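You operate a simulated robot arm through the tools that you are given. There is no shell and no other tool. Be economical: measure what you need, move in short steps, check, and stop when the job is done.

You run a simulated robot arm. Do the job below in one go: nothing can be reset, and whatever is moved stays where it is left.

## Task
Open the door under the drawer, put the nut carton on the floor under the drawer and shut the drawer again. Take the packet labelled "peas" from the middle of the drop-leaf table and put it on the white tile. Take the crank music box on the middle of the drop-leaf table and put it away on the island top. Open the sink door by the fridge. The order is free. Set down upright: nut carton.

It is judged by the outcome, as a careful person would: the job done as asked, and still so three seconds after it is handed in. It fails if anything else is knocked over, pushed out of place, dropped, spilled or broken.

## Robot
A 6-joint arm with a two-finger parallel gripper on a trunk, on a base that drives. Base frame: it is fixed to the floor where the robot stands at the start and does not move with it; the origin is under the middle of the robot, x ahead of it, y to its left, z up. Readings come in m, degrees, newtons and seconds.
Its first joint turns from -166.0 to 166.0 degrees. Places, roughly: blue packet, green packet, yellow packet [-2.25, 0.25, 0.75]; crank music box [-2.25, 0.5, 0.75]; door under the drawer [1.1, -0.1, 0.4]; floor under the drawer [1.2, 0.1, 0.1]; island top [-1.9, 2.3, 0.8]; nut carton [-2.75, 0.5, 0.75]; sink door by the fridge [0.3, 0.4, 0.4]; white tile (9x9x1 cm) [-2.2, 0.1, 0.7]. Payload 3.43 kg.
The tool frame sits at the grasp point between the pads (the TCP): z along the fingers, y along the line on which they close. The tips reach 0.034 m beyond it. Largest opening 0.128 m; finger width 0.024, thickness 0.012; the body of the gripper, 0.048 by 0.13 m, starts 0.096 m behind the TCP.
Orientation is that of the tool frame in the base frame, as a unit quaternion [x, y, z, w]. With the fingers straight down and closing along the base's y, the tool's x points along the base's -x, its y along +y and its z along -z.

## Interface
- The arm moves only by the tool servo_tool. Its argument "commands" is a list of rows, each a list of 7 numbers: the shift along the tool's x, y, z in m, then the turn, a rotation vector about the tool's x, y, z in degrees, then the gripper command, from -1 (shut) to 1 (fully open), values between in proportion. In form: [[tx, ty, tz, ax, ay, az, jaw], ...]. A call has 1 to 12 rows; each row is the pose to reach, as a shift and turn from the pose commanded when the call began, along the tool's axes at that moment. Rows are played at 5 a second. More than 0.05 m and 8.6 degrees between two rows, or a gripper value outside its range, and nothing of the call is played. Where a pose cannot be reached the arm comes as near as it can. A force on the tool above 40 N (or 10 N above the force at the start of the call, whichever is more), or a blocked arm, ends the call early, and 0.2 s more pass. The fingers move at their own pace (about 0.153 m/s each) and stop on an object; they squeeze with about 44 N. The grip force told is the motor's: it shows also when the fingers shut on nothing. Time passes only in rows, and 0.2 s behind the last, so rows that repeat a pose let the fingers close. It gives the time, the measured TCP pose, the force on the tool (base axes), the opening and the grip force at its end, in the units of the frame above (readings bear some noise), with the torque about the TCP (base axes, N m) and any sound that the robot's microphone picked up.
- Cameras (640 x 400 px; columns grow to the right, rows downward): "scene" is now at [0.1273, 0.2191, 1.1517]; the picture's right is [-0.03, -1.00, 0.00], its down [-0.93, 0.03, -0.36] and it looks along [0.36, -0.01, -0.93] (base axes); focal length 214 px, centre (320, 200). "wrist" rides on the gripper at [0.076, -0.011, -0.16] in the tool frame; the picture's right is [0.15, 0.99, 0.00], its down [-0.88, 0.13, -0.46] and it looks along [-0.45, 0.07, 0.89] (tool axes); focal length 234 px, centre (320, 200). There is no depth. A picture from a camera that has moved, and an enlarged one, comes with that camera's place and axes in the base frame and with its lens. The place of the scene camera against the robot may be out by one fixed shift of up to 0.012 m in any direction.
- get_image(camera): a new picture of that camera. It takes no simulated time.
- drive_base(legs): drives the robot by 1 to 6 legs, each [ahead, left, turn to the left] in m, m and degrees, along the robot's own axes; the way and the turn of a leg run together, so that a leg with both is an arc; at most 1.5 m and 180 degrees a leg. The arm and the cameras ride along, it lands a little off, and it stops where it bumps. It gives what a move gives.
- head_to(pan, tilt): turns the head with the scene camera to pan (to the left, within 143 degrees either way) and tilt (down, from -29 to 69), counted from straight ahead of the robot. It gives what a move gives.
- zoom(camera, box): a new picture of the part [left, top, right, bottom] of that camera's present view, enlarged. It takes no simulated time.
- sign_off(): hands the job in; it is judged then, once.

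Work in short steps. Places have to be worked out from the pictures, the camera data and where the tool is seen: move nearer, look again, correct. Check each grasp and each placing, and mend what went wrong. You have 165 turns and 112 pictures in all, those below and enlarged ones among them. Open the gripper and draw the arm clear of the work before you hand the job in, unless the task says otherwise.

The tools are called by a JSON object that holds its "api" and its "payload". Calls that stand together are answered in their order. servo_tool: Moves the arm, as the interface text tells. Its arguments: {"type":"object","properties":{"commands":{"type":"array"}},"required":["commands"]} The other tools are called the same way: drive_base (legs) drives the base; head_to (pan, tilt) turns the head that bears the scene camera; get_image (camera) takes a picture; zoom (camera, box) takes an enlarged picture of a part of a camera's view; sign_off () hands the job in.

At the start:

```text
time_s: 0.0
tcp_pos: [0.7762, -0.1365, 0.7681]
ee_rot: [-0.001, 1.0, -0.001, 0.0]
contact_force: [-0.1, 0.5, 0.0]
wrist_torque: [0.02, 0.03, 0.02]
width: 0.1282
gripper_force: 0.2
robot x, y, heading: [0.0013, -0.0005, 0.0]
head pan, tilt: [-1.9, 68.8]
```

scene: 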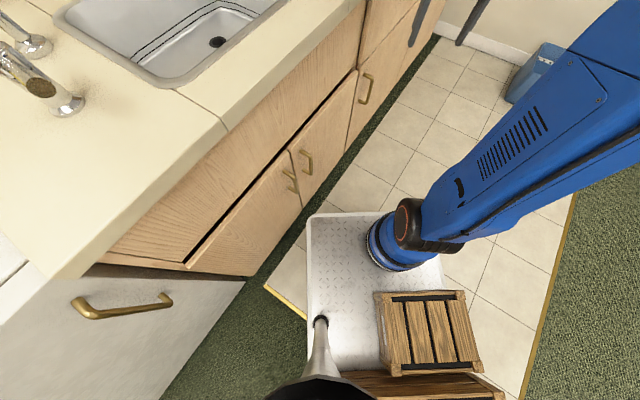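
wrist: 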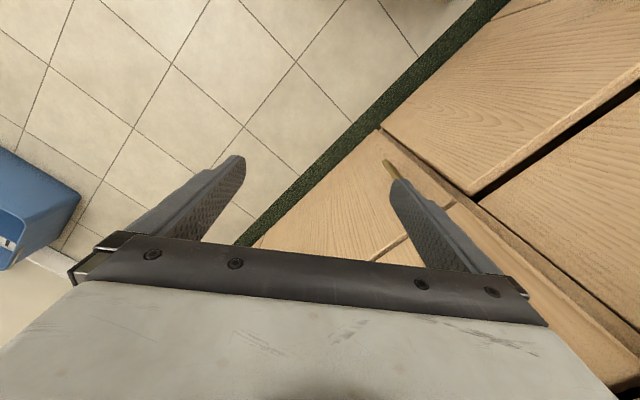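

The scene camera looks steeply down at the sink counter; I raise the head to see the cabinets ahead.

{"api": "head_to", "payload": {"pan": 10, "tilt": 35}}

{"api": "get_image", "payload": {"camera": "scene"}}

```text
time_s: 1.0
tcp_pos: [0.7745, -0.1361, 0.7666]
ee_rot: [0.0, 1.0, 0.001, 0.0]
contact_force: [-0.4, -0.2, 0.0]
wrist_torque: [-0.03, 0.01, -0.02]
width: 0.128
gripper_force: 0.0
robot x, y, heading: [-0.0024, -0.0011, 0.0]
head pan, tilt: [10.0, 35.0]
```

```text
109 pictures are left
camera scene: at [0.1581, 0.2362, 1.1953], right [0.17, -0.98, 0.0], down [-0.57, -0.1, -0.82], along [0.81, 0.14, -0.57], focal length 214 px, centre (320, 200)
```

scene: 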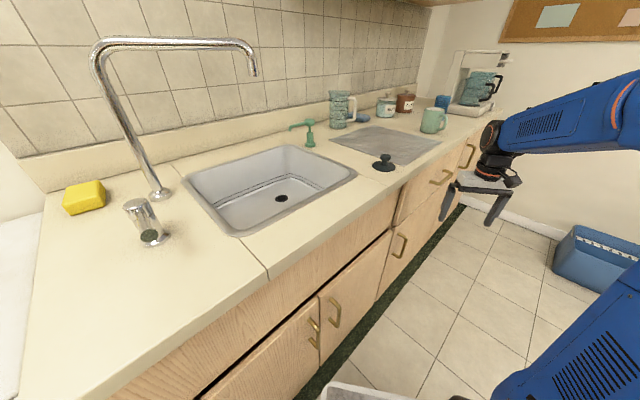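

The counter runs diagonally (front face roughly along (0.81,-0.59)). I zoom on the cabinet fronts to find the doors and handles.

{"api": "zoom", "payload": {"camera": "scene", "box": [240, 120, 520, 400]}}

{"api": "get_image", "payload": {"camera": "wrist"}}

```text
1.43 times, centred on (380, 260) of scene
camera zoom: at [0.1581, 0.2362, 1.1953], right [0.17, -0.98, 0.0], down [-0.57, -0.1, -0.82], along [0.81, 0.14, -0.57], focal length 306 px, centre (234, 114)
```

zoom: 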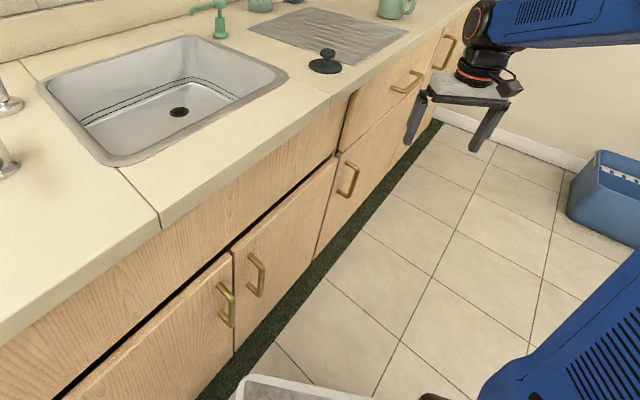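

```text
107 pictures are left
camera wrist: at [0.7004, -0.1464, 0.9262], right [-0.15, 0.99, 0.0], down [0.88, 0.13, 0.46], along [0.45, 0.07, -0.89], focal length 234 px, centre (320, 200)
```

wrist: 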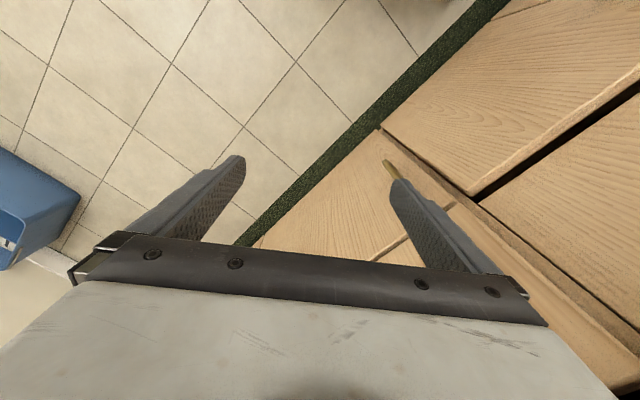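

The door under the drawer has its handle on the left edge (about (0.8, 0.02, 0.55)), hinge on the right. Before driving I look at the room right and behind.

{"api": "head_to", "payload": {"pan": -90, "tilt": 30}}

{"api": "get_image", "payload": {"camera": "scene"}}

{"api": "head_to", "payload": {"pan": 143, "tilt": 25}}

{"api": "get_image", "payload": {"camera": "scene"}}

```text
time_s: 2.8
tcp_pos: [0.7756, -0.1357, 0.7656]
ee_rot: [0.0, 1.0, 0.0, 0.0]
contact_force: [-0.3, 0.4, 0.5]
wrist_torque: [-0.02, -0.02, -0.03]
width: 0.1279
gripper_force: 0.1
robot x, y, heading: [0.0007, -0.0018, -0.0]
head pan, tilt: [-90.0, 30.0]
```

```text
106 pictures are left
camera scene: at [0.0714, 0.1305, 1.2032], right [-1.0, 0.0, 0.0], down [0.0, 0.5, -0.87], along [0.0, -0.87, -0.5], focal length 214 px, centre (320, 200)
```

scene: 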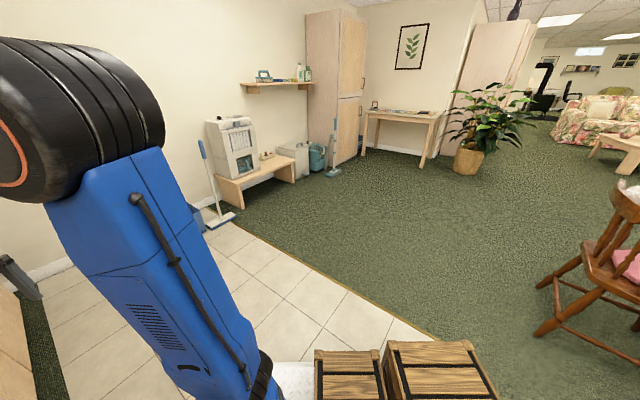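

```text
time_s: 6.1
tcp_pos: [0.7762, -0.1353, 0.766]
ee_rot: [0.0, 1.0, 0.0, 0.0]
contact_force: [0.3, -0.1, 0.0]
wrist_torque: [-0.02, 0.01, 0.02]
width: 0.1283
gripper_force: 0.1
robot x, y, heading: [0.0003, 0.0024, 0.0]
head pan, tilt: [143.0, 25.0]
```

```text
105 pictures are left
camera scene: at [-0.0022, 0.2764, 1.2111], right [0.6, 0.8, 0.0], down [0.34, -0.26, -0.91], along [-0.72, 0.55, -0.42], focal length 214 px, centre (320, 200)
```

scene: 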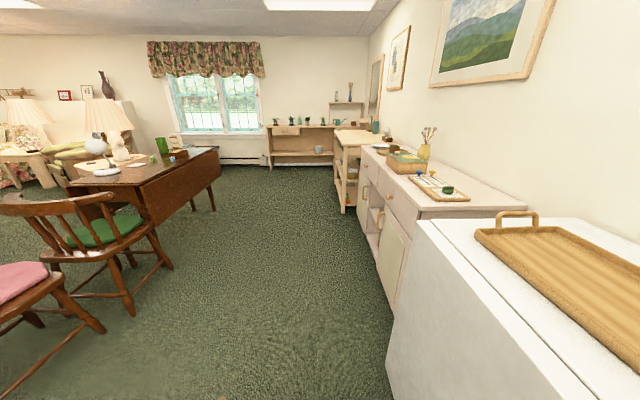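

The floor behind is clear. I back away from the cabinet along its normal, turn to face it, and shift right.

{"api": "drive_base", "payload": {"legs": [[-0.29, -0.405, 0], [0, 0, 54], [0, -0.5, 0]]}}

{"api": "head_to", "payload": {"pan": 0, "tilt": 40}}

{"api": "get_image", "payload": {"camera": "scene"}}

```text
time_s: 14.0
tcp_pos: [0.677, -0.1422, 0.7671]
ee_rot: [-0.459, 0.889, 0.0, 0.0]
contact_force: [0.2, 0.1, -1.0]
wrist_torque: [0.01, -0.01, 0.02]
width: 0.1279
gripper_force: 0.1
robot x, y, heading: [0.119, -0.6953, 54.5]
head pan, tilt: [143.0, 25.0]
```

```text
time_s: 16.2
tcp_pos: [0.6767, -0.1396, 0.7645]
ee_rot: [-0.458, 0.889, 0.0, 0.0]
contact_force: [-0.1, -0.2, -0.1]
wrist_torque: [0.0, 0.03, 0.02]
width: 0.1282
gripper_force: 0.1
robot x, y, heading: [0.1143, -0.6981, 54.5]
head pan, tilt: [0.0, 40.0]
```

```text
104 pictures are left
camera scene: at [0.0214, -0.4373, 1.1873], right [0.82, -0.58, 0.0], down [-0.37, -0.52, -0.77], along [0.45, 0.63, -0.64], focal length 214 px, centre (320, 200)
```

scene: 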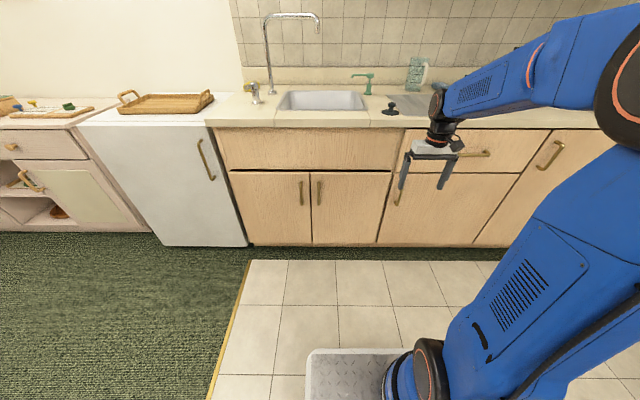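

The view is now square on: door under the drawer spans roughly 0.58 m with its handle at about (0.79, 0.0, 0.565). I tip the tool to horizontal facing the cabinet while lowering to handle height, staying 0.2 m out.

{"api": "servo_tool", "payload": {"commands": [[0.005, 0, 0.018, 0, -8.2, 0, 1], [0.01, 0, 0.036, 0, -16.4, 0, 1], [0.015, 0, 0.054, 0, -24.5, 0, 1], [0.02, 0, 0.072, 0, -32.7, 0, 1], [0.025, 0, 0.09, 0, -40.9, 0, 1], [0.03, 0, 0.108, 0, -49.1, 0, 1], [0.035, 0, 0.126, 0, -57.3, 0, 1], [0.04, 0, 0.144, 0, -65.5, 0, 1], [0.045, 0, 0.162, 0, -73.6, 0, 1], [0.05, 0, 0.18, 0, -81.8, 0, 1], [0.05, 0, 0.2, 0, -90, 0, 1], [0.05, 0, 0.2, 0, -90, 0, 1]]}}

{"api": "get_image", "payload": {"camera": "wrist"}}

{"api": "get_image", "payload": {"camera": "scene"}}

```text
time_s: 18.8
tcp_pos: [0.8134, -0.1069, 0.6117]
ee_rot: [-0.31, 0.648, 0.347, 0.603]
contact_force: [-0.1, -0.5, 0.8]
wrist_torque: [0.0, 0.03, 0.02]
width: 0.128
gripper_force: 0.0
out of reach, approached as far as the arm can: row 6, 7, 8, 9, 10, 11, 12
robot x, y, heading: [0.1169, -0.6951, 54.6]
head pan, tilt: [0.0, 40.0]
```

```text
103 pictures are left
camera wrist: at [0.7267, -0.2435, 0.5406], right [-0.82, 0.56, -0.07], down [-0.29, -0.32, 0.9], along [0.49, 0.76, 0.43], focal length 234 px, centre (320, 200)
```

wrist: 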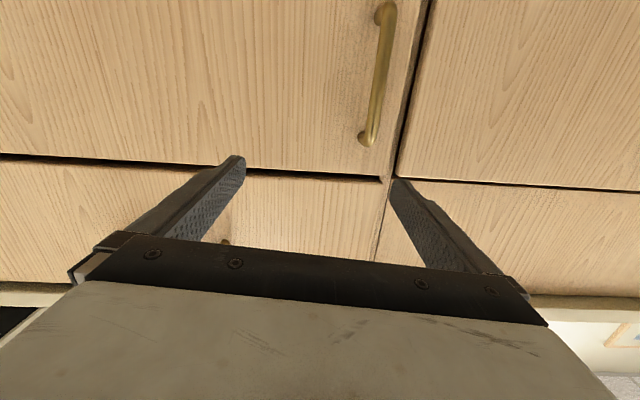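

```text
102 pictures are left
camera scene: at [0.0211, -0.4373, 1.1873], right [0.82, -0.58, 0.0], down [-0.37, -0.52, -0.77], along [0.45, 0.63, -0.64], focal length 214 px, centre (320, 200)
```

scene: 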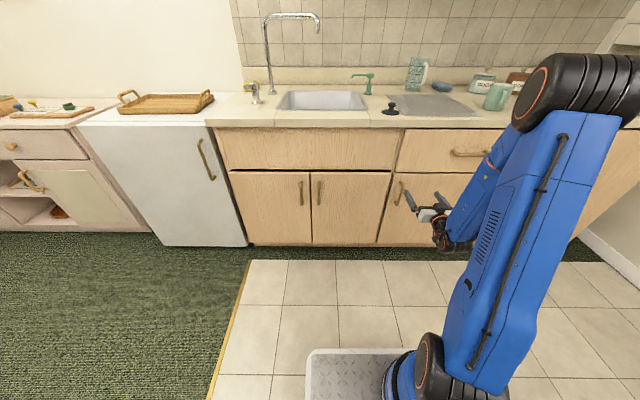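

The tool is horizontal but the arm could not fold that close; TCP drifted right/forward. I back the base off 0.2 m so the arm can extend instead, then see.

{"api": "drive_base", "payload": {"legs": [[-0.2, 0, 0]]}}

{"api": "servo_tool", "payload": {"commands": [[0, 0, 0.03, 0, 0, 0, 1], [0, 0, 0.06, 0, 0, 0, 1], [0, 0, 0.09, 0, 0, 0, 1]]}}

```text
time_s: 20.4
tcp_pos: [0.6971, -0.2703, 0.613]
ee_rot: [-0.31, 0.648, 0.346, 0.603]
contact_force: [0.6, -0.9, -0.2]
wrist_torque: [0.02, 0.04, 0.0]
width: 0.1278
gripper_force: 0.0
robot x, y, heading: [0.0012, -0.8582, 54.7]
head pan, tilt: [0.0, 40.0]
```

```text
time_s: 21.2
tcp_pos: [0.7497, -0.1933, 0.6054]
ee_rot: [-0.311, 0.649, 0.346, 0.602]
contact_force: [0.2, -0.3, 0.5]
wrist_torque: [0.02, 0.0, -0.01]
width: 0.1283
gripper_force: 0.1
robot x, y, heading: [-0.0024, -0.858, 54.6]
head pan, tilt: [0.0, 40.0]
```

Commands now work from the actual pose. I shift left 0.08 and down 0.04, fix a slight roll, and look.

{"api": "servo_tool", "payload": {"commands": [[0.01, 0.02, 0.0, 0, -1, -2, 1], [0.02, 0.04, 0.0, 0, -1.8, -4.4, 1], [0.03, 0.06, 0, 0, -1.8, -4.4, 1], [0.04, 0.08, 0, 0, -1.8, -4.4, 1]]}}

{"api": "get_image", "payload": {"camera": "wrist"}}

{"api": "zoom", "payload": {"camera": "scene", "box": [280, 120, 600, 320]}}

```text
time_s: 22.2
tcp_pos: [0.7088, -0.1525, 0.5949]
ee_rot: [-0.317, 0.639, 0.357, 0.603]
contact_force: [-0.2, -0.1, -0.8]
wrist_torque: [-0.01, 0.0, -0.04]
width: 0.128
gripper_force: 0.1
out of reach, approached as far as the arm can: row 1, 2, 3, 4
robot x, y, heading: [-0.0034, -0.8566, 54.6]
head pan, tilt: [0.0, 40.0]
```

```text
101 pictures are left
camera wrist: at [0.6262, -0.2917, 0.5208], right [-0.84, 0.54, -0.07], down [-0.29, -0.33, 0.9], along [0.46, 0.77, 0.44], focal length 234 px, centre (320, 200)
```

wrist: 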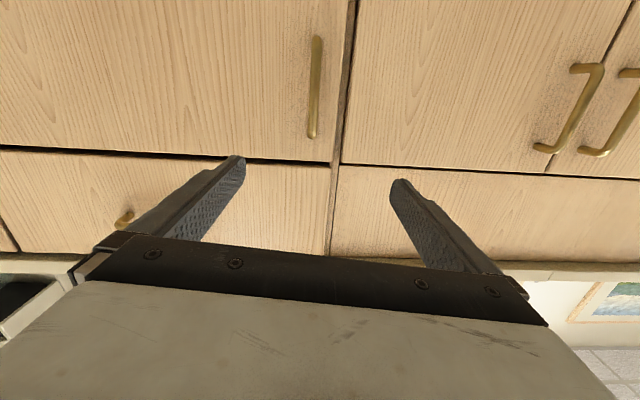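

```text
2.00 times, centred on (440, 220) of scene
camera zoom: at [-0.0945, -0.6004, 1.1873], right [0.81, -0.58, 0.0], down [-0.37, -0.52, -0.77], along [0.45, 0.63, -0.64], focal length 429 px, centre (80, 160)
```

zoom: 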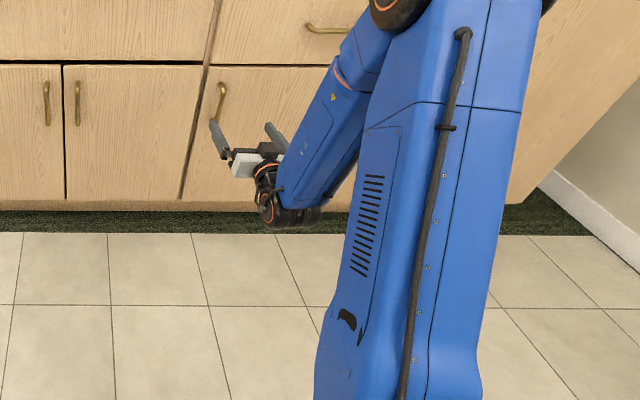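

The wrist picture places the handle at about (0.81, -0.02), z 0.47–0.59, laterally centred between the fingers. I advance 0.10 and lower ~0.04.

{"api": "servo_tool", "payload": {"commands": [[0.0, 0, 0.03, 0, 0, 0, 1], [0.01, 0, 0.06, 0, 0, 0, 1], [0.02, 0.0, 0.08, 0, 0, 0, 1], [0.03, 0, 0.1, 0, 0, 0, 1], [0.04, 0, 0.1, 0, 0, -3, 1]]}}

{"api": "get_image", "payload": {"camera": "wrist"}}

```text
time_s: 23.4
tcp_pos: [0.7714, -0.0744, 0.56]
ee_rot: [-0.332, 0.634, 0.354, 0.602]
contact_force: [-0.5, 0.6, -0.4]
wrist_torque: [-0.02, 0.0, 0.03]
width: 0.128
gripper_force: 0.1
out of reach, approached as far as the arm can: row 2, 3, 4, 5
robot x, y, heading: [-0.0025, -0.8536, 54.5]
head pan, tilt: [0.0, 40.0]
```

```text
99 pictures are left
camera wrist: at [0.6935, -0.2142, 0.4867], right [-0.85, 0.52, -0.1], down [-0.3, -0.32, 0.9], along [0.44, 0.79, 0.43], focal length 234 px, centre (320, 200)
```

wrist: 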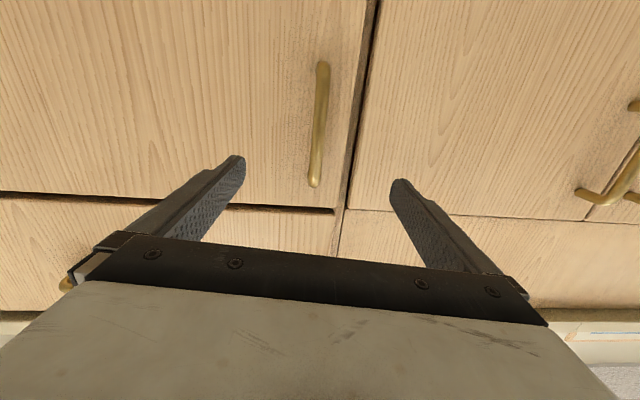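

Handle triangulates to (0.812,-0.016,0.52), centred. I advance 0.06 so the bar lies between the pads.

{"api": "servo_tool", "payload": {"commands": [[0.005, 0, 0.03, 0, 0, 0, 1], [0.01, 0, 0.05, 0, 0, 0, 1], [0.01, 0.0, 0.06, 0, 0, 0, 1]]}}

{"api": "get_image", "payload": {"camera": "wrist"}}

```text
time_s: 24.2
tcp_pos: [0.8138, -0.0294, 0.5502]
ee_rot: [-0.337, 0.63, 0.348, 0.606]
contact_force: [0.8, 0.2, -0.4]
wrist_torque: [0.0, 0.0, -0.04]
width: 0.1279
gripper_force: 0.0
out of reach, approached as far as the arm can: row 1, 2, 3
robot x, y, heading: [0.0009, -0.8563, 54.5]
head pan, tilt: [0.0, 40.0]
```

```text
98 pictures are left
camera wrist: at [0.7367, -0.1711, 0.4777], right [-0.84, 0.52, -0.12], down [-0.32, -0.32, 0.89], along [0.43, 0.79, 0.43], focal length 234 px, centre (320, 200)
```

wrist: 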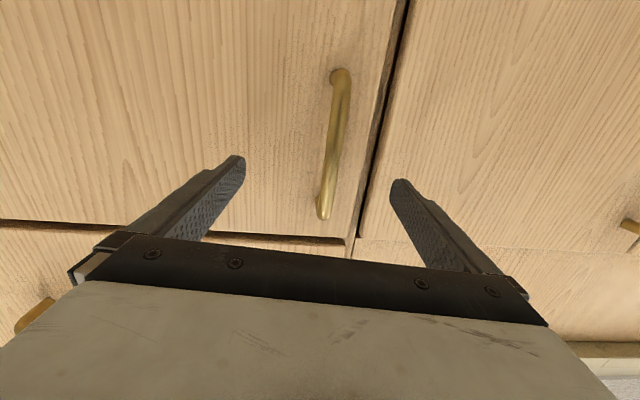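

The bar is nearly between the pads, about 1 cm left of centre. I nudge forward 0.012 and left 0.01, then close.

{"api": "servo_tool", "payload": {"commands": [[0.0, 0.005, 0.012, 0, 0, 0, 1], [0.0, 0.01, 0.012, 0, 0, 0, 0.5], [0.0, 0.01, 0.012, 0, 0, 0, 0], [0.0, 0.01, 0.012, 0, 0, 0, -0.5], [0.0, 0.01, 0.012, 0, 0, 0, -1], [0.0, 0.01, 0.012, 0, 0, 0, -1], [0.0, 0.01, 0.012, 0, 0, 0, -1]]}}

{"api": "get_image", "payload": {"camera": "wrist"}}

```text
time_s: 25.4
tcp_pos: [0.8133, -0.0162, 0.5513]
ee_rot: [-0.343, 0.625, 0.35, 0.607]
contact_force: [-26.8, -28.7, 25.7]
wrist_torque: [0.14, -1.38, 0.25]
width: 0.0143
gripper_force: 45.1
out of reach, approached as far as the arm can: row 1, 2, 3, 4, 5
robot x, y, heading: [-0.0002, -0.8567, 54.8]
head pan, tilt: [0.0, 40.0]
stopped in row 5: the force on the tool passed its limit at 47 N (the readings are from after the stop); the commanded pose is now the measured one
```

```text
97 pictures are left
camera wrist: at [0.7383, -0.1586, 0.4786], right [-0.85, 0.51, -0.12], down [-0.32, -0.32, 0.89], along [0.42, 0.8, 0.44], focal length 234 px, centre (320, 200)
```

wrist: 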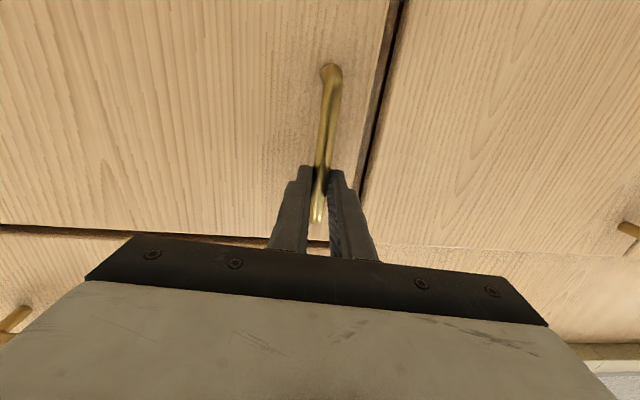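

The bar is gripped (width 14 mm, 45 N). The arm has little room to fold, so I pull the door with the base, following the arc (hinge about 0.55 m right).

{"api": "drive_base", "payload": {"legs": [[-0.1, -0.009, 0]]}}

{"api": "get_image", "payload": {"camera": "scene"}}

```text
time_s: 27.1
tcp_pos: [0.7708, -0.1002, 0.5498]
ee_rot: [-0.34, 0.625, 0.349, 0.61]
contact_force: [-4.1, 2.7, 25.8]
wrist_torque: [0.9, -1.83, 0.24]
width: 0.0142
gripper_force: 45.6
robot x, y, heading: [-0.0482, -0.948, 54.6]
head pan, tilt: [0.0, 40.0]
stopped in leg 1: the force on the tool passed its limit at 58 N (the readings are from after the stop); the commanded pose is now the measured one
```

```text
96 pictures are left
camera scene: at [-0.1465, -0.688, 1.1874], right [0.82, -0.58, 0.0], down [-0.37, -0.52, -0.77], along [0.45, 0.63, -0.64], focal length 214 px, centre (320, 200)
```

scene: 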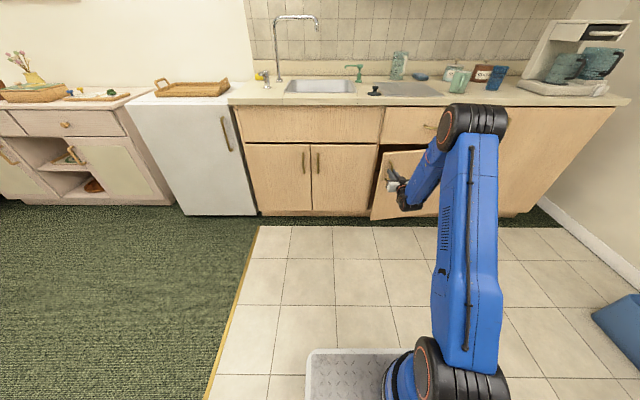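

Door is about 10 cm open. I continue the pull along the arc in two short legs.

{"api": "drive_base", "payload": {"legs": [[-0.06, -0.018, 0], [-0.06, -0.026, 0]]}}

```text
time_s: 28.4
tcp_pos: [0.75, -0.1559, 0.5493]
ee_rot: [-0.341, 0.622, 0.351, 0.611]
contact_force: [-6.7, 2.6, 28.5]
wrist_torque: [0.99, -1.84, 0.32]
width: 0.0138
gripper_force: 44.8
robot x, y, heading: [-0.0705, -1.0066, 54.7]
head pan, tilt: [0.0, 40.0]
stopped in leg 2: the force on the tool passed its limit at 44 N (the readings are from after the stop); the commanded pose is now the measured one
```

The door follows (about 22°). A vertical preload of 28 N eats into the force limit, so I relieve it by nudging the tool up a bit.

{"api": "servo_tool", "payload": {"commands": [[-0.006, 0, 0, 0, 0, 0, -1], [-0.012, 0, 0, 0, 0, 0, -1]]}}

{"api": "drive_base", "payload": {"legs": [[-0.05, -0.025, 0], [-0.05, -0.033, 0]]}}

{"api": "get_image", "payload": {"camera": "scene"}}

```text
time_s: 28.9
tcp_pos: [0.75, -0.1576, 0.5484]
ee_rot: [-0.342, 0.63, 0.347, 0.605]
contact_force: [-10.9, 3.1, -22.0]
wrist_torque: [-0.94, -0.72, 0.22]
width: 0.0143
gripper_force: 44.6
robot x, y, heading: [-0.071, -1.007, 54.8]
head pan, tilt: [0.0, 40.0]
```

```text
time_s: 29.8
tcp_pos: [0.7469, -0.1686, 0.549]
ee_rot: [-0.346, 0.625, 0.35, 0.606]
contact_force: [-6.0, 1.8, 21.7]
wrist_torque: [0.74, -1.79, 0.33]
width: 0.0142
gripper_force: 44.6
robot x, y, heading: [-0.0766, -1.0199, 54.6]
head pan, tilt: [0.0, 40.0]
stopped in leg 1: the force on the tool passed its limit at 44 N (the readings are from after the stop); the commanded pose is now the measured one
```

```text
95 pictures are left
camera scene: at [-0.1701, -0.7647, 1.1874], right [0.82, -0.58, 0.0], down [-0.37, -0.52, -0.77], along [0.44, 0.63, -0.64], focal length 214 px, centre (320, 200)
```

scene: 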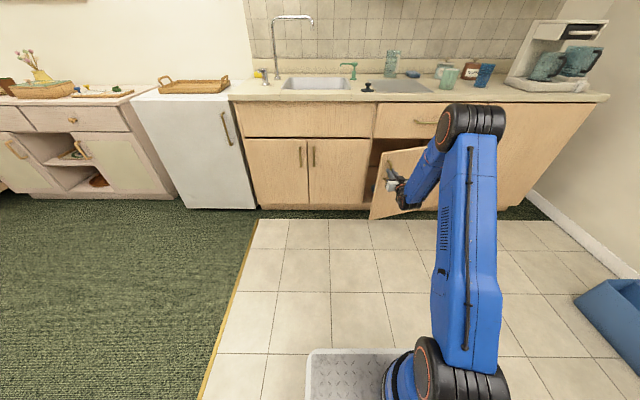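

Door stands ~25° open. I release the handle and back off, then I'll push the door wider from its inner side.

{"api": "servo_tool", "payload": {"commands": [[0, 0, 0, 0, 0, 0, -0.5], [0, 0, 0, 0, 0, 0, 0], [0, 0, 0, 0, 0, 0, 0], [0, 0, 0, 0, 0, 0, 0]]}}

{"api": "drive_base", "payload": {"legs": [[-0.1, 0, 0], [0, 0.12, 0]]}}

{"api": "get_image", "payload": {"camera": "wrist"}}

{"api": "zoom", "payload": {"camera": "scene", "box": [320, 80, 560, 230]}}

```text
time_s: 30.8
tcp_pos: [0.7473, -0.1682, 0.5445]
ee_rot: [-0.346, 0.628, 0.349, 0.603]
contact_force: [0.3, 1.0, -0.2]
wrist_torque: [0.01, -0.01, 0.01]
width: 0.064
gripper_force: 0.0
robot x, y, heading: [-0.0724, -1.0221, 54.9]
head pan, tilt: [0.0, 40.0]
```

```text
time_s: 32.7
tcp_pos: [0.5908, -0.1817, 0.5448]
ee_rot: [-0.346, 0.628, 0.349, 0.604]
contact_force: [0.2, -0.2, -0.2]
wrist_torque: [0.01, 0.0, -0.03]
width: 0.064
gripper_force: 0.0
robot x, y, heading: [-0.2319, -1.0344, 54.4]
head pan, tilt: [0.0, 40.0]
```

```text
94 pictures are left
camera wrist: at [0.5161, -0.3239, 0.4727], right [-0.85, 0.51, -0.13], down [-0.32, -0.31, 0.9], along [0.42, 0.8, 0.43], focal length 234 px, centre (320, 200)
```

wrist: 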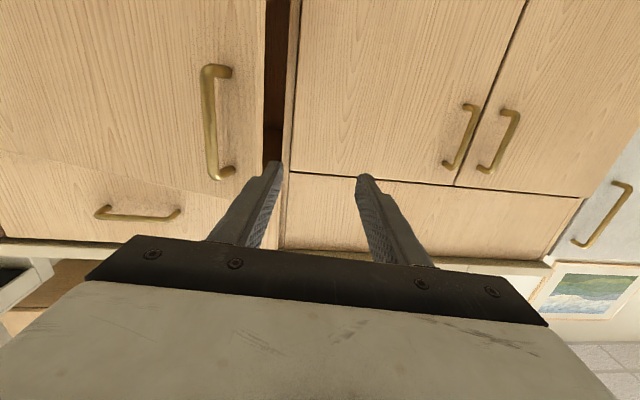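

```text
2.67 times, centred on (440, 155) of scene
camera zoom: at [-0.3257, -0.7762, 1.1873], right [0.82, -0.58, 0.0], down [-0.37, -0.52, -0.77], along [0.44, 0.63, -0.64], focal length 572 px, centre (0, 320)
```

zoom: 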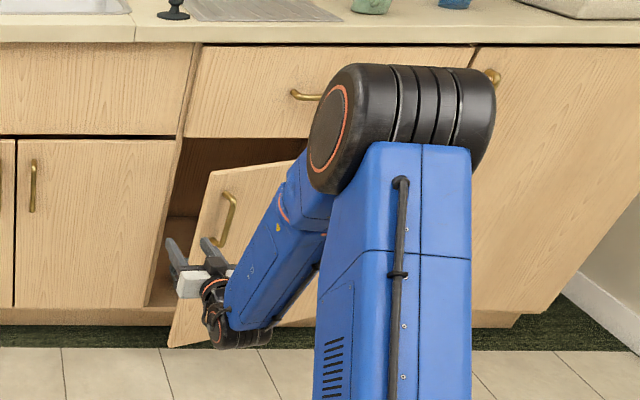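

Gap to the cabinet is ~0.2 m at the door edge (edge about (0.716,-0.151)). I'll re-pose the robot so the tool points to the right (heading ~8°) and enter the gap from the left; first back, turn, and slide left.

{"api": "drive_base", "payload": {"legs": [[-0.15, 0, 0], [0, 0, -50], [-0.3, 1.146, 0]]}}

{"api": "head_to", "payload": {"pan": 15, "tilt": 45}}

{"api": "get_image", "payload": {"camera": "scene"}}

{"api": "get_image", "payload": {"camera": "wrist"}}

```text
time_s: 42.1
tcp_pos: [0.4751, -0.1023, 0.5404]
ee_rot: [-0.048, 0.716, 0.06, 0.694]
contact_force: [0.6, -0.2, -0.7]
wrist_torque: [0.0, 0.0, -0.04]
width: 0.0642
gripper_force: 0.1
robot x, y, heading: [-0.7066, -0.0208, 4.8]
head pan, tilt: [0.0, 40.0]
```

```text
time_s: 42.8
tcp_pos: [0.4749, -0.1051, 0.5389]
ee_rot: [-0.047, 0.717, 0.063, 0.693]
contact_force: [0.0, 0.4, 0.2]
wrist_torque: [0.01, -0.03, -0.01]
width: 0.0639
gripper_force: 0.1
robot x, y, heading: [-0.7119, -0.0257, 4.7]
head pan, tilt: [15.0, 45.0]
```

```text
92 pictures are left
camera scene: at [-0.5805, 0.2372, 1.1778], right [0.34, -0.94, 0.01], down [-0.67, -0.24, -0.71], along [0.67, 0.23, -0.71], focal length 214 px, centre (320, 200)
```

scene: 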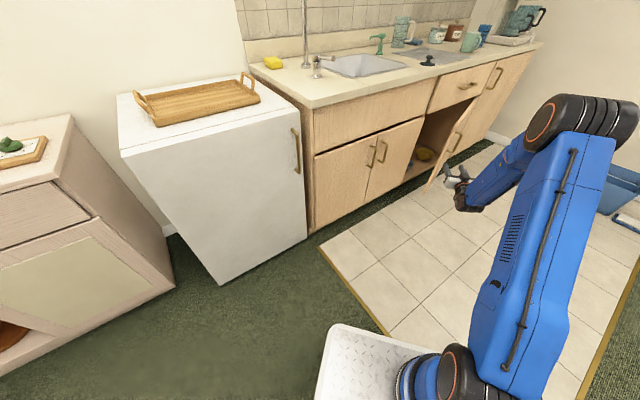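

```text
91 pictures are left
camera wrist: at [0.3164, -0.1394, 0.4678], right [-0.16, 0.98, -0.12], down [-0.44, 0.04, 0.9], along [0.88, 0.19, 0.42], focal length 234 px, centre (320, 200)
```

wrist: 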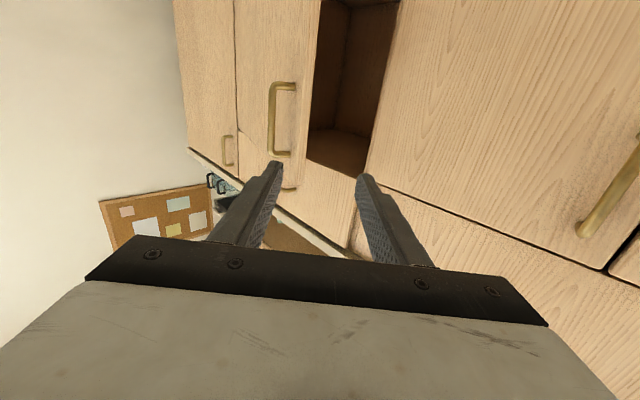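

I can see the gap clearly: door edge about (0.725,-0.09), frame edge (0.78,0.055). I close the fingers and drive in so the fingertips go ~10 cm past the door edge.

{"api": "servo_tool", "payload": {"commands": [[0, 0, 0, 0, 0, 0, -0.5], [0, 0, 0, 0, 0, 0, -1], [0, 0, 0, 0, 0, 0, -1]]}}

{"api": "drive_base", "payload": {"legs": [[0.18, 0.03, 0]]}}

{"api": "get_image", "payload": {"camera": "wrist"}}

```text
time_s: 43.6
tcp_pos: [0.4741, -0.1039, 0.5395]
ee_rot: [-0.046, 0.717, 0.062, 0.693]
contact_force: [0.6, -0.7, 0.3]
wrist_torque: [0.02, -0.02, 0.0]
width: 0.0003
gripper_force: 32.7
robot x, y, heading: [-0.7069, -0.0218, 4.9]
head pan, tilt: [15.0, 45.0]
```

```text
time_s: 45.2
tcp_pos: [0.6498, -0.0594, 0.5378]
ee_rot: [-0.047, 0.716, 0.063, 0.693]
contact_force: [-0.5, -0.4, -0.8]
wrist_torque: [0.0, 0.02, 0.02]
width: 0.0
gripper_force: 32.6
robot x, y, heading: [-0.5304, 0.0267, 4.6]
head pan, tilt: [15.0, 45.0]
```

```text
90 pictures are left
camera wrist: at [0.492, -0.0932, 0.4679], right [-0.16, 0.98, -0.12], down [-0.44, 0.04, 0.9], along [0.88, 0.19, 0.42], focal length 234 px, centre (320, 200)
```

wrist: 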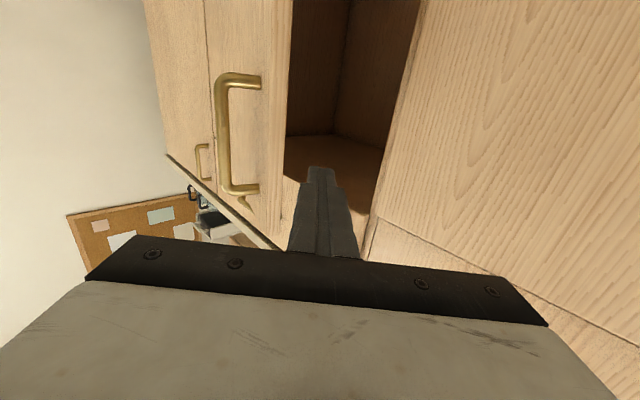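

Fingers are lined up in the gap. I advance 0.13 and then sweep right to push the door open.

{"api": "drive_base", "payload": {"legs": [[0.13, 0, 0]]}}

{"api": "drive_base", "payload": {"legs": [[0, -0.12, 0]]}}

{"api": "get_image", "payload": {"camera": "scene"}}

```text
time_s: 46.4
tcp_pos: [0.7745, -0.0511, 0.5376]
ee_rot: [-0.044, 0.717, 0.063, 0.693]
contact_force: [-0.4, -0.2, 0.0]
wrist_torque: [0.03, -0.03, -0.02]
width: 0.0
gripper_force: 32.8
robot x, y, heading: [-0.4075, 0.0353, 4.6]
head pan, tilt: [15.0, 45.0]
```

```text
time_s: 47.7
tcp_pos: [0.7843, -0.1746, 0.5388]
ee_rot: [-0.041, 0.716, 0.063, 0.694]
contact_force: [0.1, -1.0, -0.2]
wrist_torque: [0.0, 0.03, 0.03]
width: 0.0
gripper_force: 32.7
robot x, y, heading: [-0.3985, -0.0796, 4.5]
head pan, tilt: [15.0, 45.0]
```

```text
89 pictures are left
camera scene: at [-0.2729, 0.1694, 1.18], right [0.33, -0.94, 0.0], down [-0.66, -0.24, -0.71], along [0.67, 0.24, -0.7], focal length 214 px, centre (320, 200)
```

scene: 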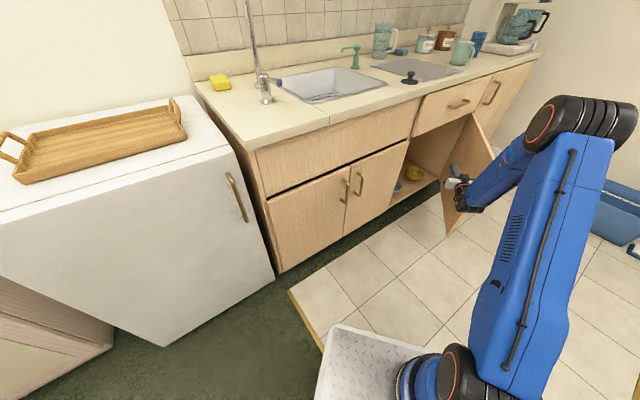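

The door swings open well. I continue right, slightly ahead.

{"api": "drive_base", "payload": {"legs": [[0.03, -0.12, 0], [0.06, -0.12, 0]]}}

{"api": "get_image", "payload": {"camera": "scene"}}

```text
time_s: 49.8
tcp_pos: [0.8942, -0.4083, 0.5339]
ee_rot: [-0.041, 0.717, 0.064, 0.692]
contact_force: [-0.2, -0.5, 0.0]
wrist_torque: [-0.01, 0.0, 0.0]
width: 0.0
gripper_force: 32.9
robot x, y, heading: [-0.2914, -0.3161, 4.5]
head pan, tilt: [15.0, 45.0]
```

```text
88 pictures are left
camera scene: at [-0.1647, -0.0631, 1.18], right [0.33, -0.94, 0.0], down [-0.66, -0.24, -0.71], along [0.67, 0.24, -0.7], focal length 214 px, centre (320, 200)
```

scene: 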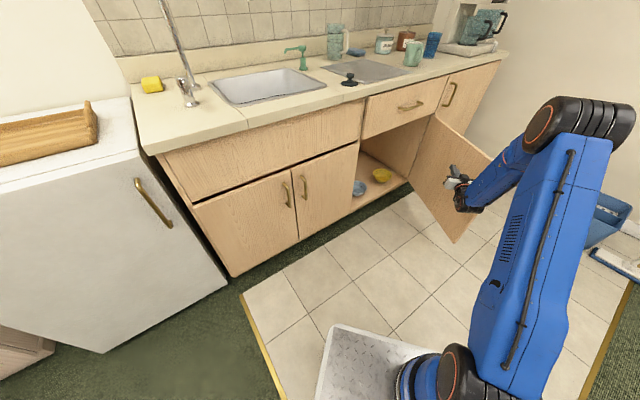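

Door is ~85° open. I zoom on the interior to plan the carton's spot.

{"api": "zoom", "payload": {"camera": "scene", "box": [330, 80, 510, 260]}}

```text
2.22 times, centred on (420, 170) of scene
camera zoom: at [-0.1647, -0.0631, 1.18], right [0.33, -0.94, 0.0], down [-0.66, -0.24, -0.71], along [0.67, 0.24, -0.7], focal length 477 px, centre (98, 267)
```

zoom: 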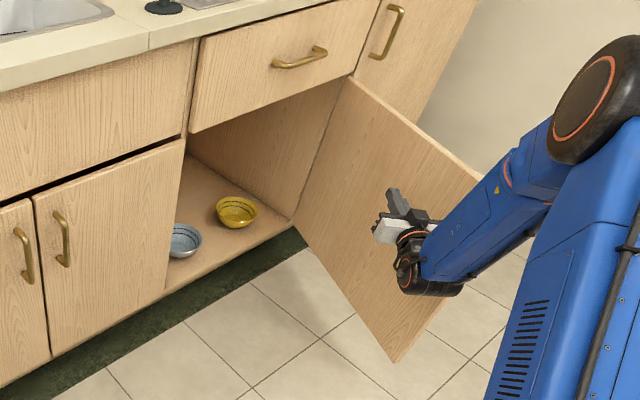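

Cabinet interior: bowls at left-middle and right; a clear slot between them around the centre. I retreat from the door and fold the tool back to pointing down.

{"api": "drive_base", "payload": {"legs": [[-0.2, 0.15, 0], [-0.5, 0.4, 0]]}}

{"api": "servo_tool", "payload": {"commands": [[-0.04, 0, -0.03, 0, 8.2, 0, 0], [-0.08, 0, -0.06, 0, 16.4, 0, 0], [-0.12, 0, -0.09, 0, 24.6, 0, 0], [-0.16, 0, -0.12, 0, 32.8, 0, 0], [-0.2, 0, -0.15, 0, 41, 0, 0], [-0.24, 0, -0.18, 0, 49.2, 0, 0], [-0.28, 0, -0.21, 0, 57.4, 0, 0], [-0.32, 0, -0.25, 0, 65.6, 0, 0], [-0.36, 0, -0.29, 0, 73.8, 0, 0], [-0.38, 0, -0.33, 0, 82, 0, 0], [-0.4, 0, -0.35, 0, 90, 0, 0]]}}

{"api": "head_to", "payload": {"pan": 143, "tilt": 25}}

{"api": "get_image", "payload": {"camera": "scene"}}

```text
time_s: 54.4
tcp_pos: [0.2001, 0.0559, 0.5268]
ee_rot: [-0.04, 0.719, 0.063, 0.691]
contact_force: [-0.7, 0.3, 0.4]
wrist_torque: [0.0, -0.01, 0.0]
width: 0.0
gripper_force: 32.7
robot x, y, heading: [-0.9881, 0.1546, 4.3]
head pan, tilt: [15.0, 45.0]
stopped in leg 2: the robot was blocked; the commanded pose is now the measured one
```

```text
refused: row 8 steps farther than a row can; nothing moved
```

```text
time_s: 56.5
tcp_pos: [0.1991, 0.0561, 0.5277]
ee_rot: [-0.041, 0.719, 0.064, 0.691]
contact_force: [0.1, 1.0, -0.2]
wrist_torque: [0.01, -0.07, 0.0]
width: 0.0002
gripper_force: 33.5
robot x, y, heading: [-0.9855, 0.1489, 4.3]
head pan, tilt: [143.0, 25.0]
```

```text
86 pictures are left
camera scene: at [-1.0102, 0.4258, 1.2084], right [0.54, 0.84, 0.0], down [0.36, -0.23, -0.91], along [-0.76, 0.49, -0.42], focal length 214 px, centre (320, 200)
```

scene: 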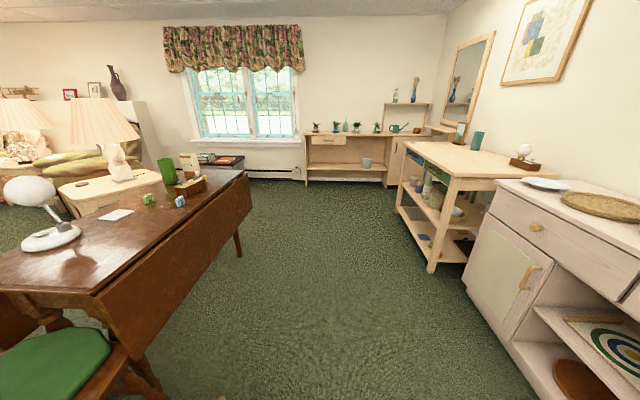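

The base stopped against something behind; I look to the right-rear to find out what.

{"api": "head_to", "payload": {"pan": -143, "tilt": 35}}

{"api": "get_image", "payload": {"camera": "scene"}}

```text
time_s: 60.5
tcp_pos: [0.1991, 0.055, 0.5278]
ee_rot: [-0.041, 0.719, 0.064, 0.691]
contact_force: [0.6, 0.4, 0.2]
wrist_torque: [0.01, 0.01, 0.01]
width: 0.0002
gripper_force: 33.4
robot x, y, heading: [-0.9886, 0.151, 4.3]
head pan, tilt: [-143.0, 35.0]
```

```text
85 pictures are left
camera scene: at [-0.9987, 0.3178, 1.1926], right [-0.66, 0.75, 0.0], down [0.43, 0.38, -0.82], along [-0.61, -0.54, -0.57], focal length 214 px, centre (320, 200)
```

scene: 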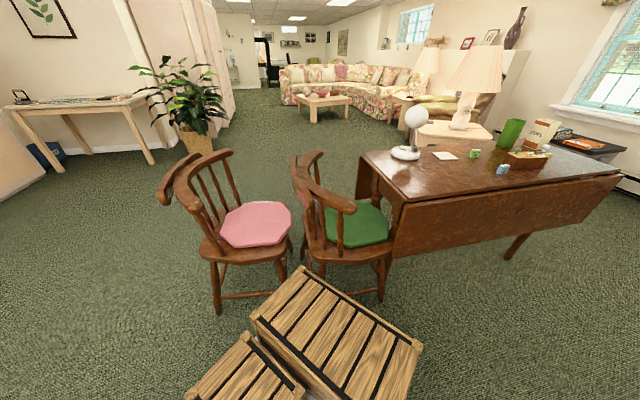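

The crates behind the robot touched a chair lightly; I move ahead and left, away from it, then fold the arm up with the tool pointing down.

{"api": "drive_base", "payload": {"legs": [[0.15, 0.3, 0]]}}

{"api": "servo_tool", "payload": {"commands": [[-0.033, 0, -0.033, 0, 7.5, 0, 0], [-0.066, 0, -0.066, 0, 15, 0, 0], [-0.1, 0, -0.1, 0, 22.5, 0, 0], [-0.133, 0, -0.133, 0, 30, 0, 0], [-0.166, 0, -0.166, 0, 37.5, 0, 0], [-0.2, 0, -0.2, 0, 45, 0, 0], [-0.233, 0, -0.233, 0, 52.5, 0, 0], [-0.266, 0, -0.266, 0, 60, 0, 0], [-0.3, 0, -0.3, 0, 67.5, 0, 0], [-0.333, 0, -0.333, 0, 75, 0, 0], [-0.366, 0, -0.366, 0, 82.5, 0, 0], [-0.4, 0, -0.4, 0, 90, 0, 0]]}}

{"api": "zoom", "payload": {"camera": "scene", "box": [380, 80, 640, 240]}}

```text
time_s: 62.7
tcp_pos: [0.326, 0.3696, 0.5284]
ee_rot: [-0.042, 0.718, 0.065, 0.691]
contact_force: [0.1, -0.1, -0.3]
wrist_torque: [0.02, 0.01, -0.01]
width: 0.0004
gripper_force: 33.2
robot x, y, heading: [-0.8644, 0.4617, 4.5]
head pan, tilt: [-143.0, 35.0]
```

```text
time_s: 65.3
tcp_pos: [-0.0546, 0.298, 0.9434]
ee_rot: [-0.074, 0.997, 0.016, -0.02]
contact_force: [0.4, -0.4, -0.7]
wrist_torque: [0.0, 0.04, 0.0]
width: 0.0639
gripper_force: 0.0
robot x, y, heading: [-0.8603, 0.4622, 4.5]
head pan, tilt: [-143.0, 35.0]
```

```text
2.46 times, centred on (510, 160) of scene
camera zoom: at [-0.8734, 0.6298, 1.1926], right [-0.66, 0.75, 0.0], down [0.43, 0.38, -0.82], along [-0.61, -0.54, -0.57], focal length 528 px, centre (-148, 298)
```

zoom: 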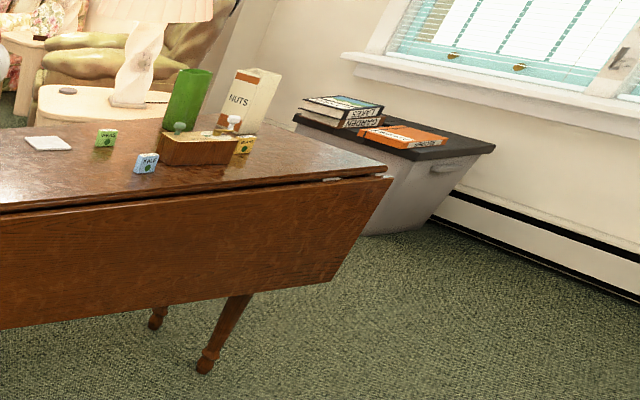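

The nuts carton, basket-like music box, green/blue/yellow packets and tile are on the table. I tuck the arm in 0.25 m and raise it, move to the corridor north-east of the table and turn to face it.

{"api": "servo_tool", "payload": {"commands": [[0.04, 0, -0.02, 0, 0, 0, 0], [0.08, 0, -0.04, 0, 0, 0, 0], [0.12, 0, -0.06, 0, 0, 0, 0], [0.16, 0, -0.08, 0, 0, 0, 0], [0.2, 0, -0.1, 0, 0, 0, 0], [0.24, 0, -0.12, 0, 0, 0, 0]]}}

{"api": "drive_base", "payload": {"legs": [[-0.25, 0.45, 0], [0, 0, -135]]}}

{"api": "head_to", "payload": {"pan": 0, "tilt": 35}}

{"api": "get_image", "payload": {"camera": "scene"}}

```text
time_s: 66.7
tcp_pos: [-0.2849, 0.258, 1.0701]
ee_rot: [-0.076, 0.997, 0.016, -0.02]
contact_force: [0.2, 0.3, 0.3]
wrist_torque: [0.03, 0.07, -0.01]
width: 0.0641
gripper_force: 0.0
robot x, y, heading: [-0.8628, 0.4599, 4.7]
head pan, tilt: [-143.0, 35.0]
```

```text
time_s: 75.2
tcp_pos: [-1.7018, 0.6263, 1.0707]
ee_rot: [0.893, 0.45, 0.024, 0.007]
contact_force: [-0.3, 0.0, -0.5]
wrist_torque: [-0.02, -0.01, 0.01]
width: 0.0639
gripper_force: 0.0
robot x, y, heading: [-1.1485, 0.891, -130.7]
head pan, tilt: [-143.0, 35.0]
```

```text
time_s: 77.5
tcp_pos: [-1.7013, 0.6256, 1.0704]
ee_rot: [0.893, 0.449, 0.024, 0.007]
contact_force: [-0.2, 0.1, -0.2]
wrist_torque: [0.0, 0.02, 0.02]
width: 0.064
gripper_force: 0.1
robot x, y, heading: [-1.1498, 0.8877, -130.7]
head pan, tilt: [0.0, 35.0]
```

```text
83 pictures are left
camera scene: at [-1.0989, 0.6174, 1.1926], right [-0.76, 0.65, 0.0], down [0.37, 0.43, -0.82], along [-0.53, -0.62, -0.57], focal length 214 px, centre (320, 200)
```

scene: 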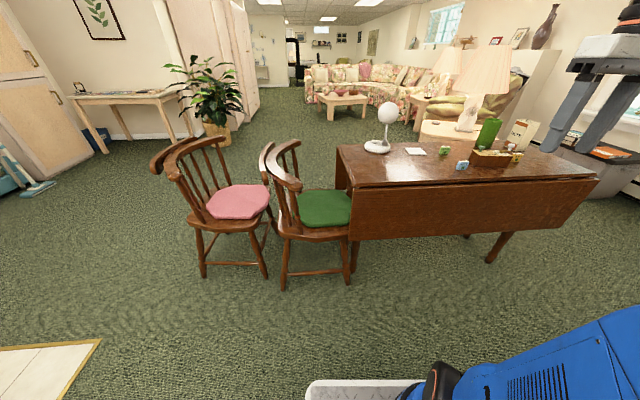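

Square with the table now: carton near (-2.74,0.46), music box (-2.39,0.43), green packet (-2.34,0.22), blue (-2.21,0.36), tile (-2.24,0.10). I drive up to the table, toward the carton end.

{"api": "drive_base", "payload": {"legs": [[0.1, -0.7, 0], [0.25, 0, 0]]}}

{"api": "head_to", "payload": {"pan": -10, "tilt": 45}}

{"api": "get_image", "payload": {"camera": "scene"}}

{"api": "get_image", "payload": {"camera": "wrist"}}

```text
time_s: 82.8
tcp_pos: [-2.466, 0.8244, 1.0699]
ee_rot: [0.894, 0.447, 0.024, 0.008]
contact_force: [0.1, -0.8, -0.3]
wrist_torque: [-0.01, 0.01, 0.02]
width: 0.064
gripper_force: 0.1
robot x, y, heading: [-1.9125, 1.0856, -130.9]
head pan, tilt: [0.0, 35.0]
```

```text
time_s: 83.5
tcp_pos: [-2.4656, 0.825, 1.0722]
ee_rot: [0.894, 0.448, 0.024, 0.008]
contact_force: [0.1, 0.1, -0.7]
wrist_torque: [0.0, 0.01, -0.02]
width: 0.064
gripper_force: 0.1
robot x, y, heading: [-1.9154, 1.0874, -130.9]
head pan, tilt: [-10.0, 45.0]
```

```text
82 pictures are left
camera scene: at [-1.8681, 0.8286, 1.1779], right [-0.63, 0.78, 0.0], down [0.55, 0.45, -0.71], along [-0.55, -0.45, -0.71], focal length 214 px, centre (320, 200)
```

scene: 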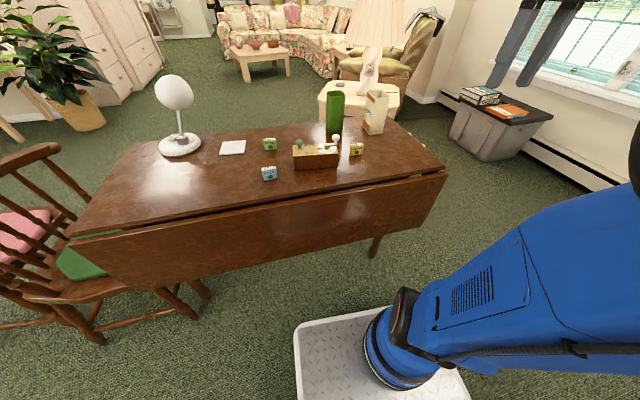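

```text
81 pictures are left
camera wrist: at [-2.4362, 0.8911, 1.2326], right [0.88, -0.48, 0.04], down [-0.45, -0.79, 0.43], along [-0.17, -0.39, -0.9], focal length 234 px, centre (320, 200)
```

wrist: 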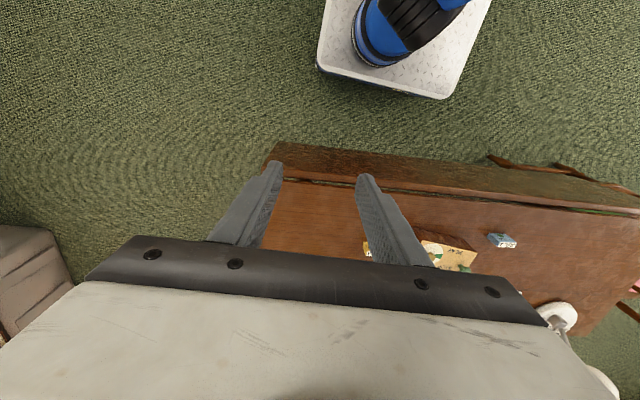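

Good overview. Zoom on the table items for labels and positions.

{"api": "zoom", "payload": {"camera": "scene", "box": [200, 75, 440, 225]}}

```text
2.67 times, centred on (320, 150) of scene
camera zoom: at [-1.8681, 0.8286, 1.1779], right [-0.63, 0.78, 0.0], down [0.55, 0.45, -0.71], along [-0.55, -0.45, -0.71], focal length 572 px, centre (320, 333)
```

zoom: 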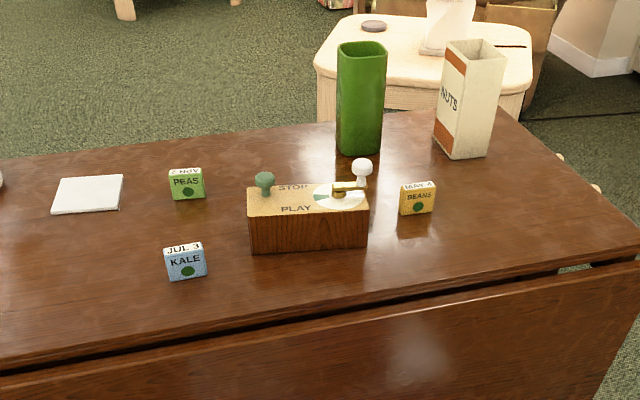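

"PEAS" is the green packet; carton stands at about (-2.68,0.46), ~5.5 cm wide, 16 cm tall, turned ~20° to the camera. I'll grasp it with the tool pitched ~35° below horizontal, heading about -120°. First move to a pre-pose.

{"api": "servo_tool", "payload": {"commands": [[-0.045, 0.005, 0.02, 0, 0, -7, 0.4], [-0.09, 0.01, 0.04, 0, 0, -7, 0.4], [-0.135, 0.015, 0.06, 0, 0, -7, 0.4], [-0.18, 0.02, 0.08, 0, 0, -7, 0.4], [-0.22, 0.023, 0.1, 0, 0, -7, 0.4]]}}

{"api": "servo_tool", "payload": {"commands": [[0.0, 0, 0.0, 0, -8, 0, 0.4], [0.0, 0, 0.0, 0, -16, 0, 0.4], [0.0, 0, 0.0, 0, -24, 0, 0.4], [0.0, 0, 0.0, 0, -32, 0, 0.4], [0.0, 0, 0.0, 0, -40, 0, 0.4], [0.0, 0, 0.0, 0, -48, 0, 0.4], [0.0, 0, 0.0, 0, -56, 0, 0.4]]}}

{"api": "get_image", "payload": {"camera": "wrist"}}

{"api": "get_image", "payload": {"camera": "scene"}}

```text
time_s: 84.7
tcp_pos: [-2.5725, 0.6355, 0.9641]
ee_rot: [0.865, 0.501, 0.024, 0.009]
contact_force: [0.6, 0.3, 1.3]
wrist_torque: [-0.04, 0.04, 0.02]
width: 0.0896
gripper_force: 0.0
robot x, y, heading: [-1.9141, 1.0864, -131.1]
head pan, tilt: [-10.0, 45.0]
```

```text
time_s: 86.3
tcp_pos: [-2.5745, 0.6358, 0.9627]
ee_rot: [0.775, 0.437, -0.387, 0.243]
contact_force: [0.0, 0.1, -0.5]
wrist_torque: [0.02, 0.05, 0.04]
width: 0.0896
gripper_force: 0.1
robot x, y, heading: [-1.9108, 1.0825, -130.9]
head pan, tilt: [-10.0, 45.0]
```

```text
79 pictures are left
camera wrist: at [-2.4972, 0.7931, 0.9949], right [0.9, -0.42, -0.08], down [0.01, -0.17, 0.99], along [-0.43, -0.89, -0.15], focal length 234 px, centre (320, 200)
```

wrist: 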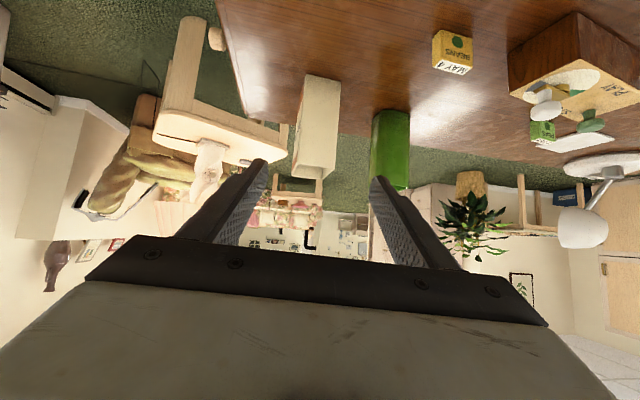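

```text
78 pictures are left
camera scene: at [-1.8681, 0.8286, 1.1778], right [-0.63, 0.78, 0.0], down [0.55, 0.45, -0.71], along [-0.55, -0.45, -0.71], focal length 214 px, centre (320, 200)
```

scene: 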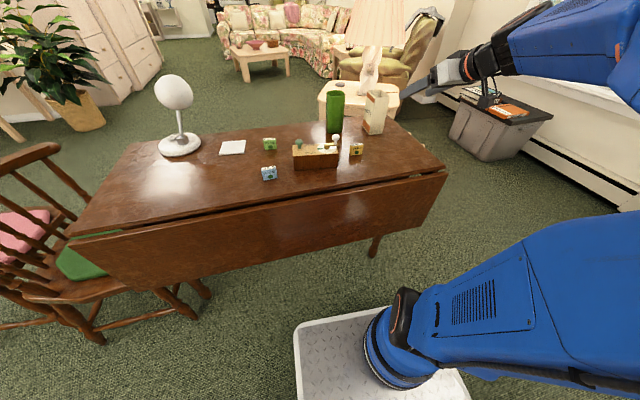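

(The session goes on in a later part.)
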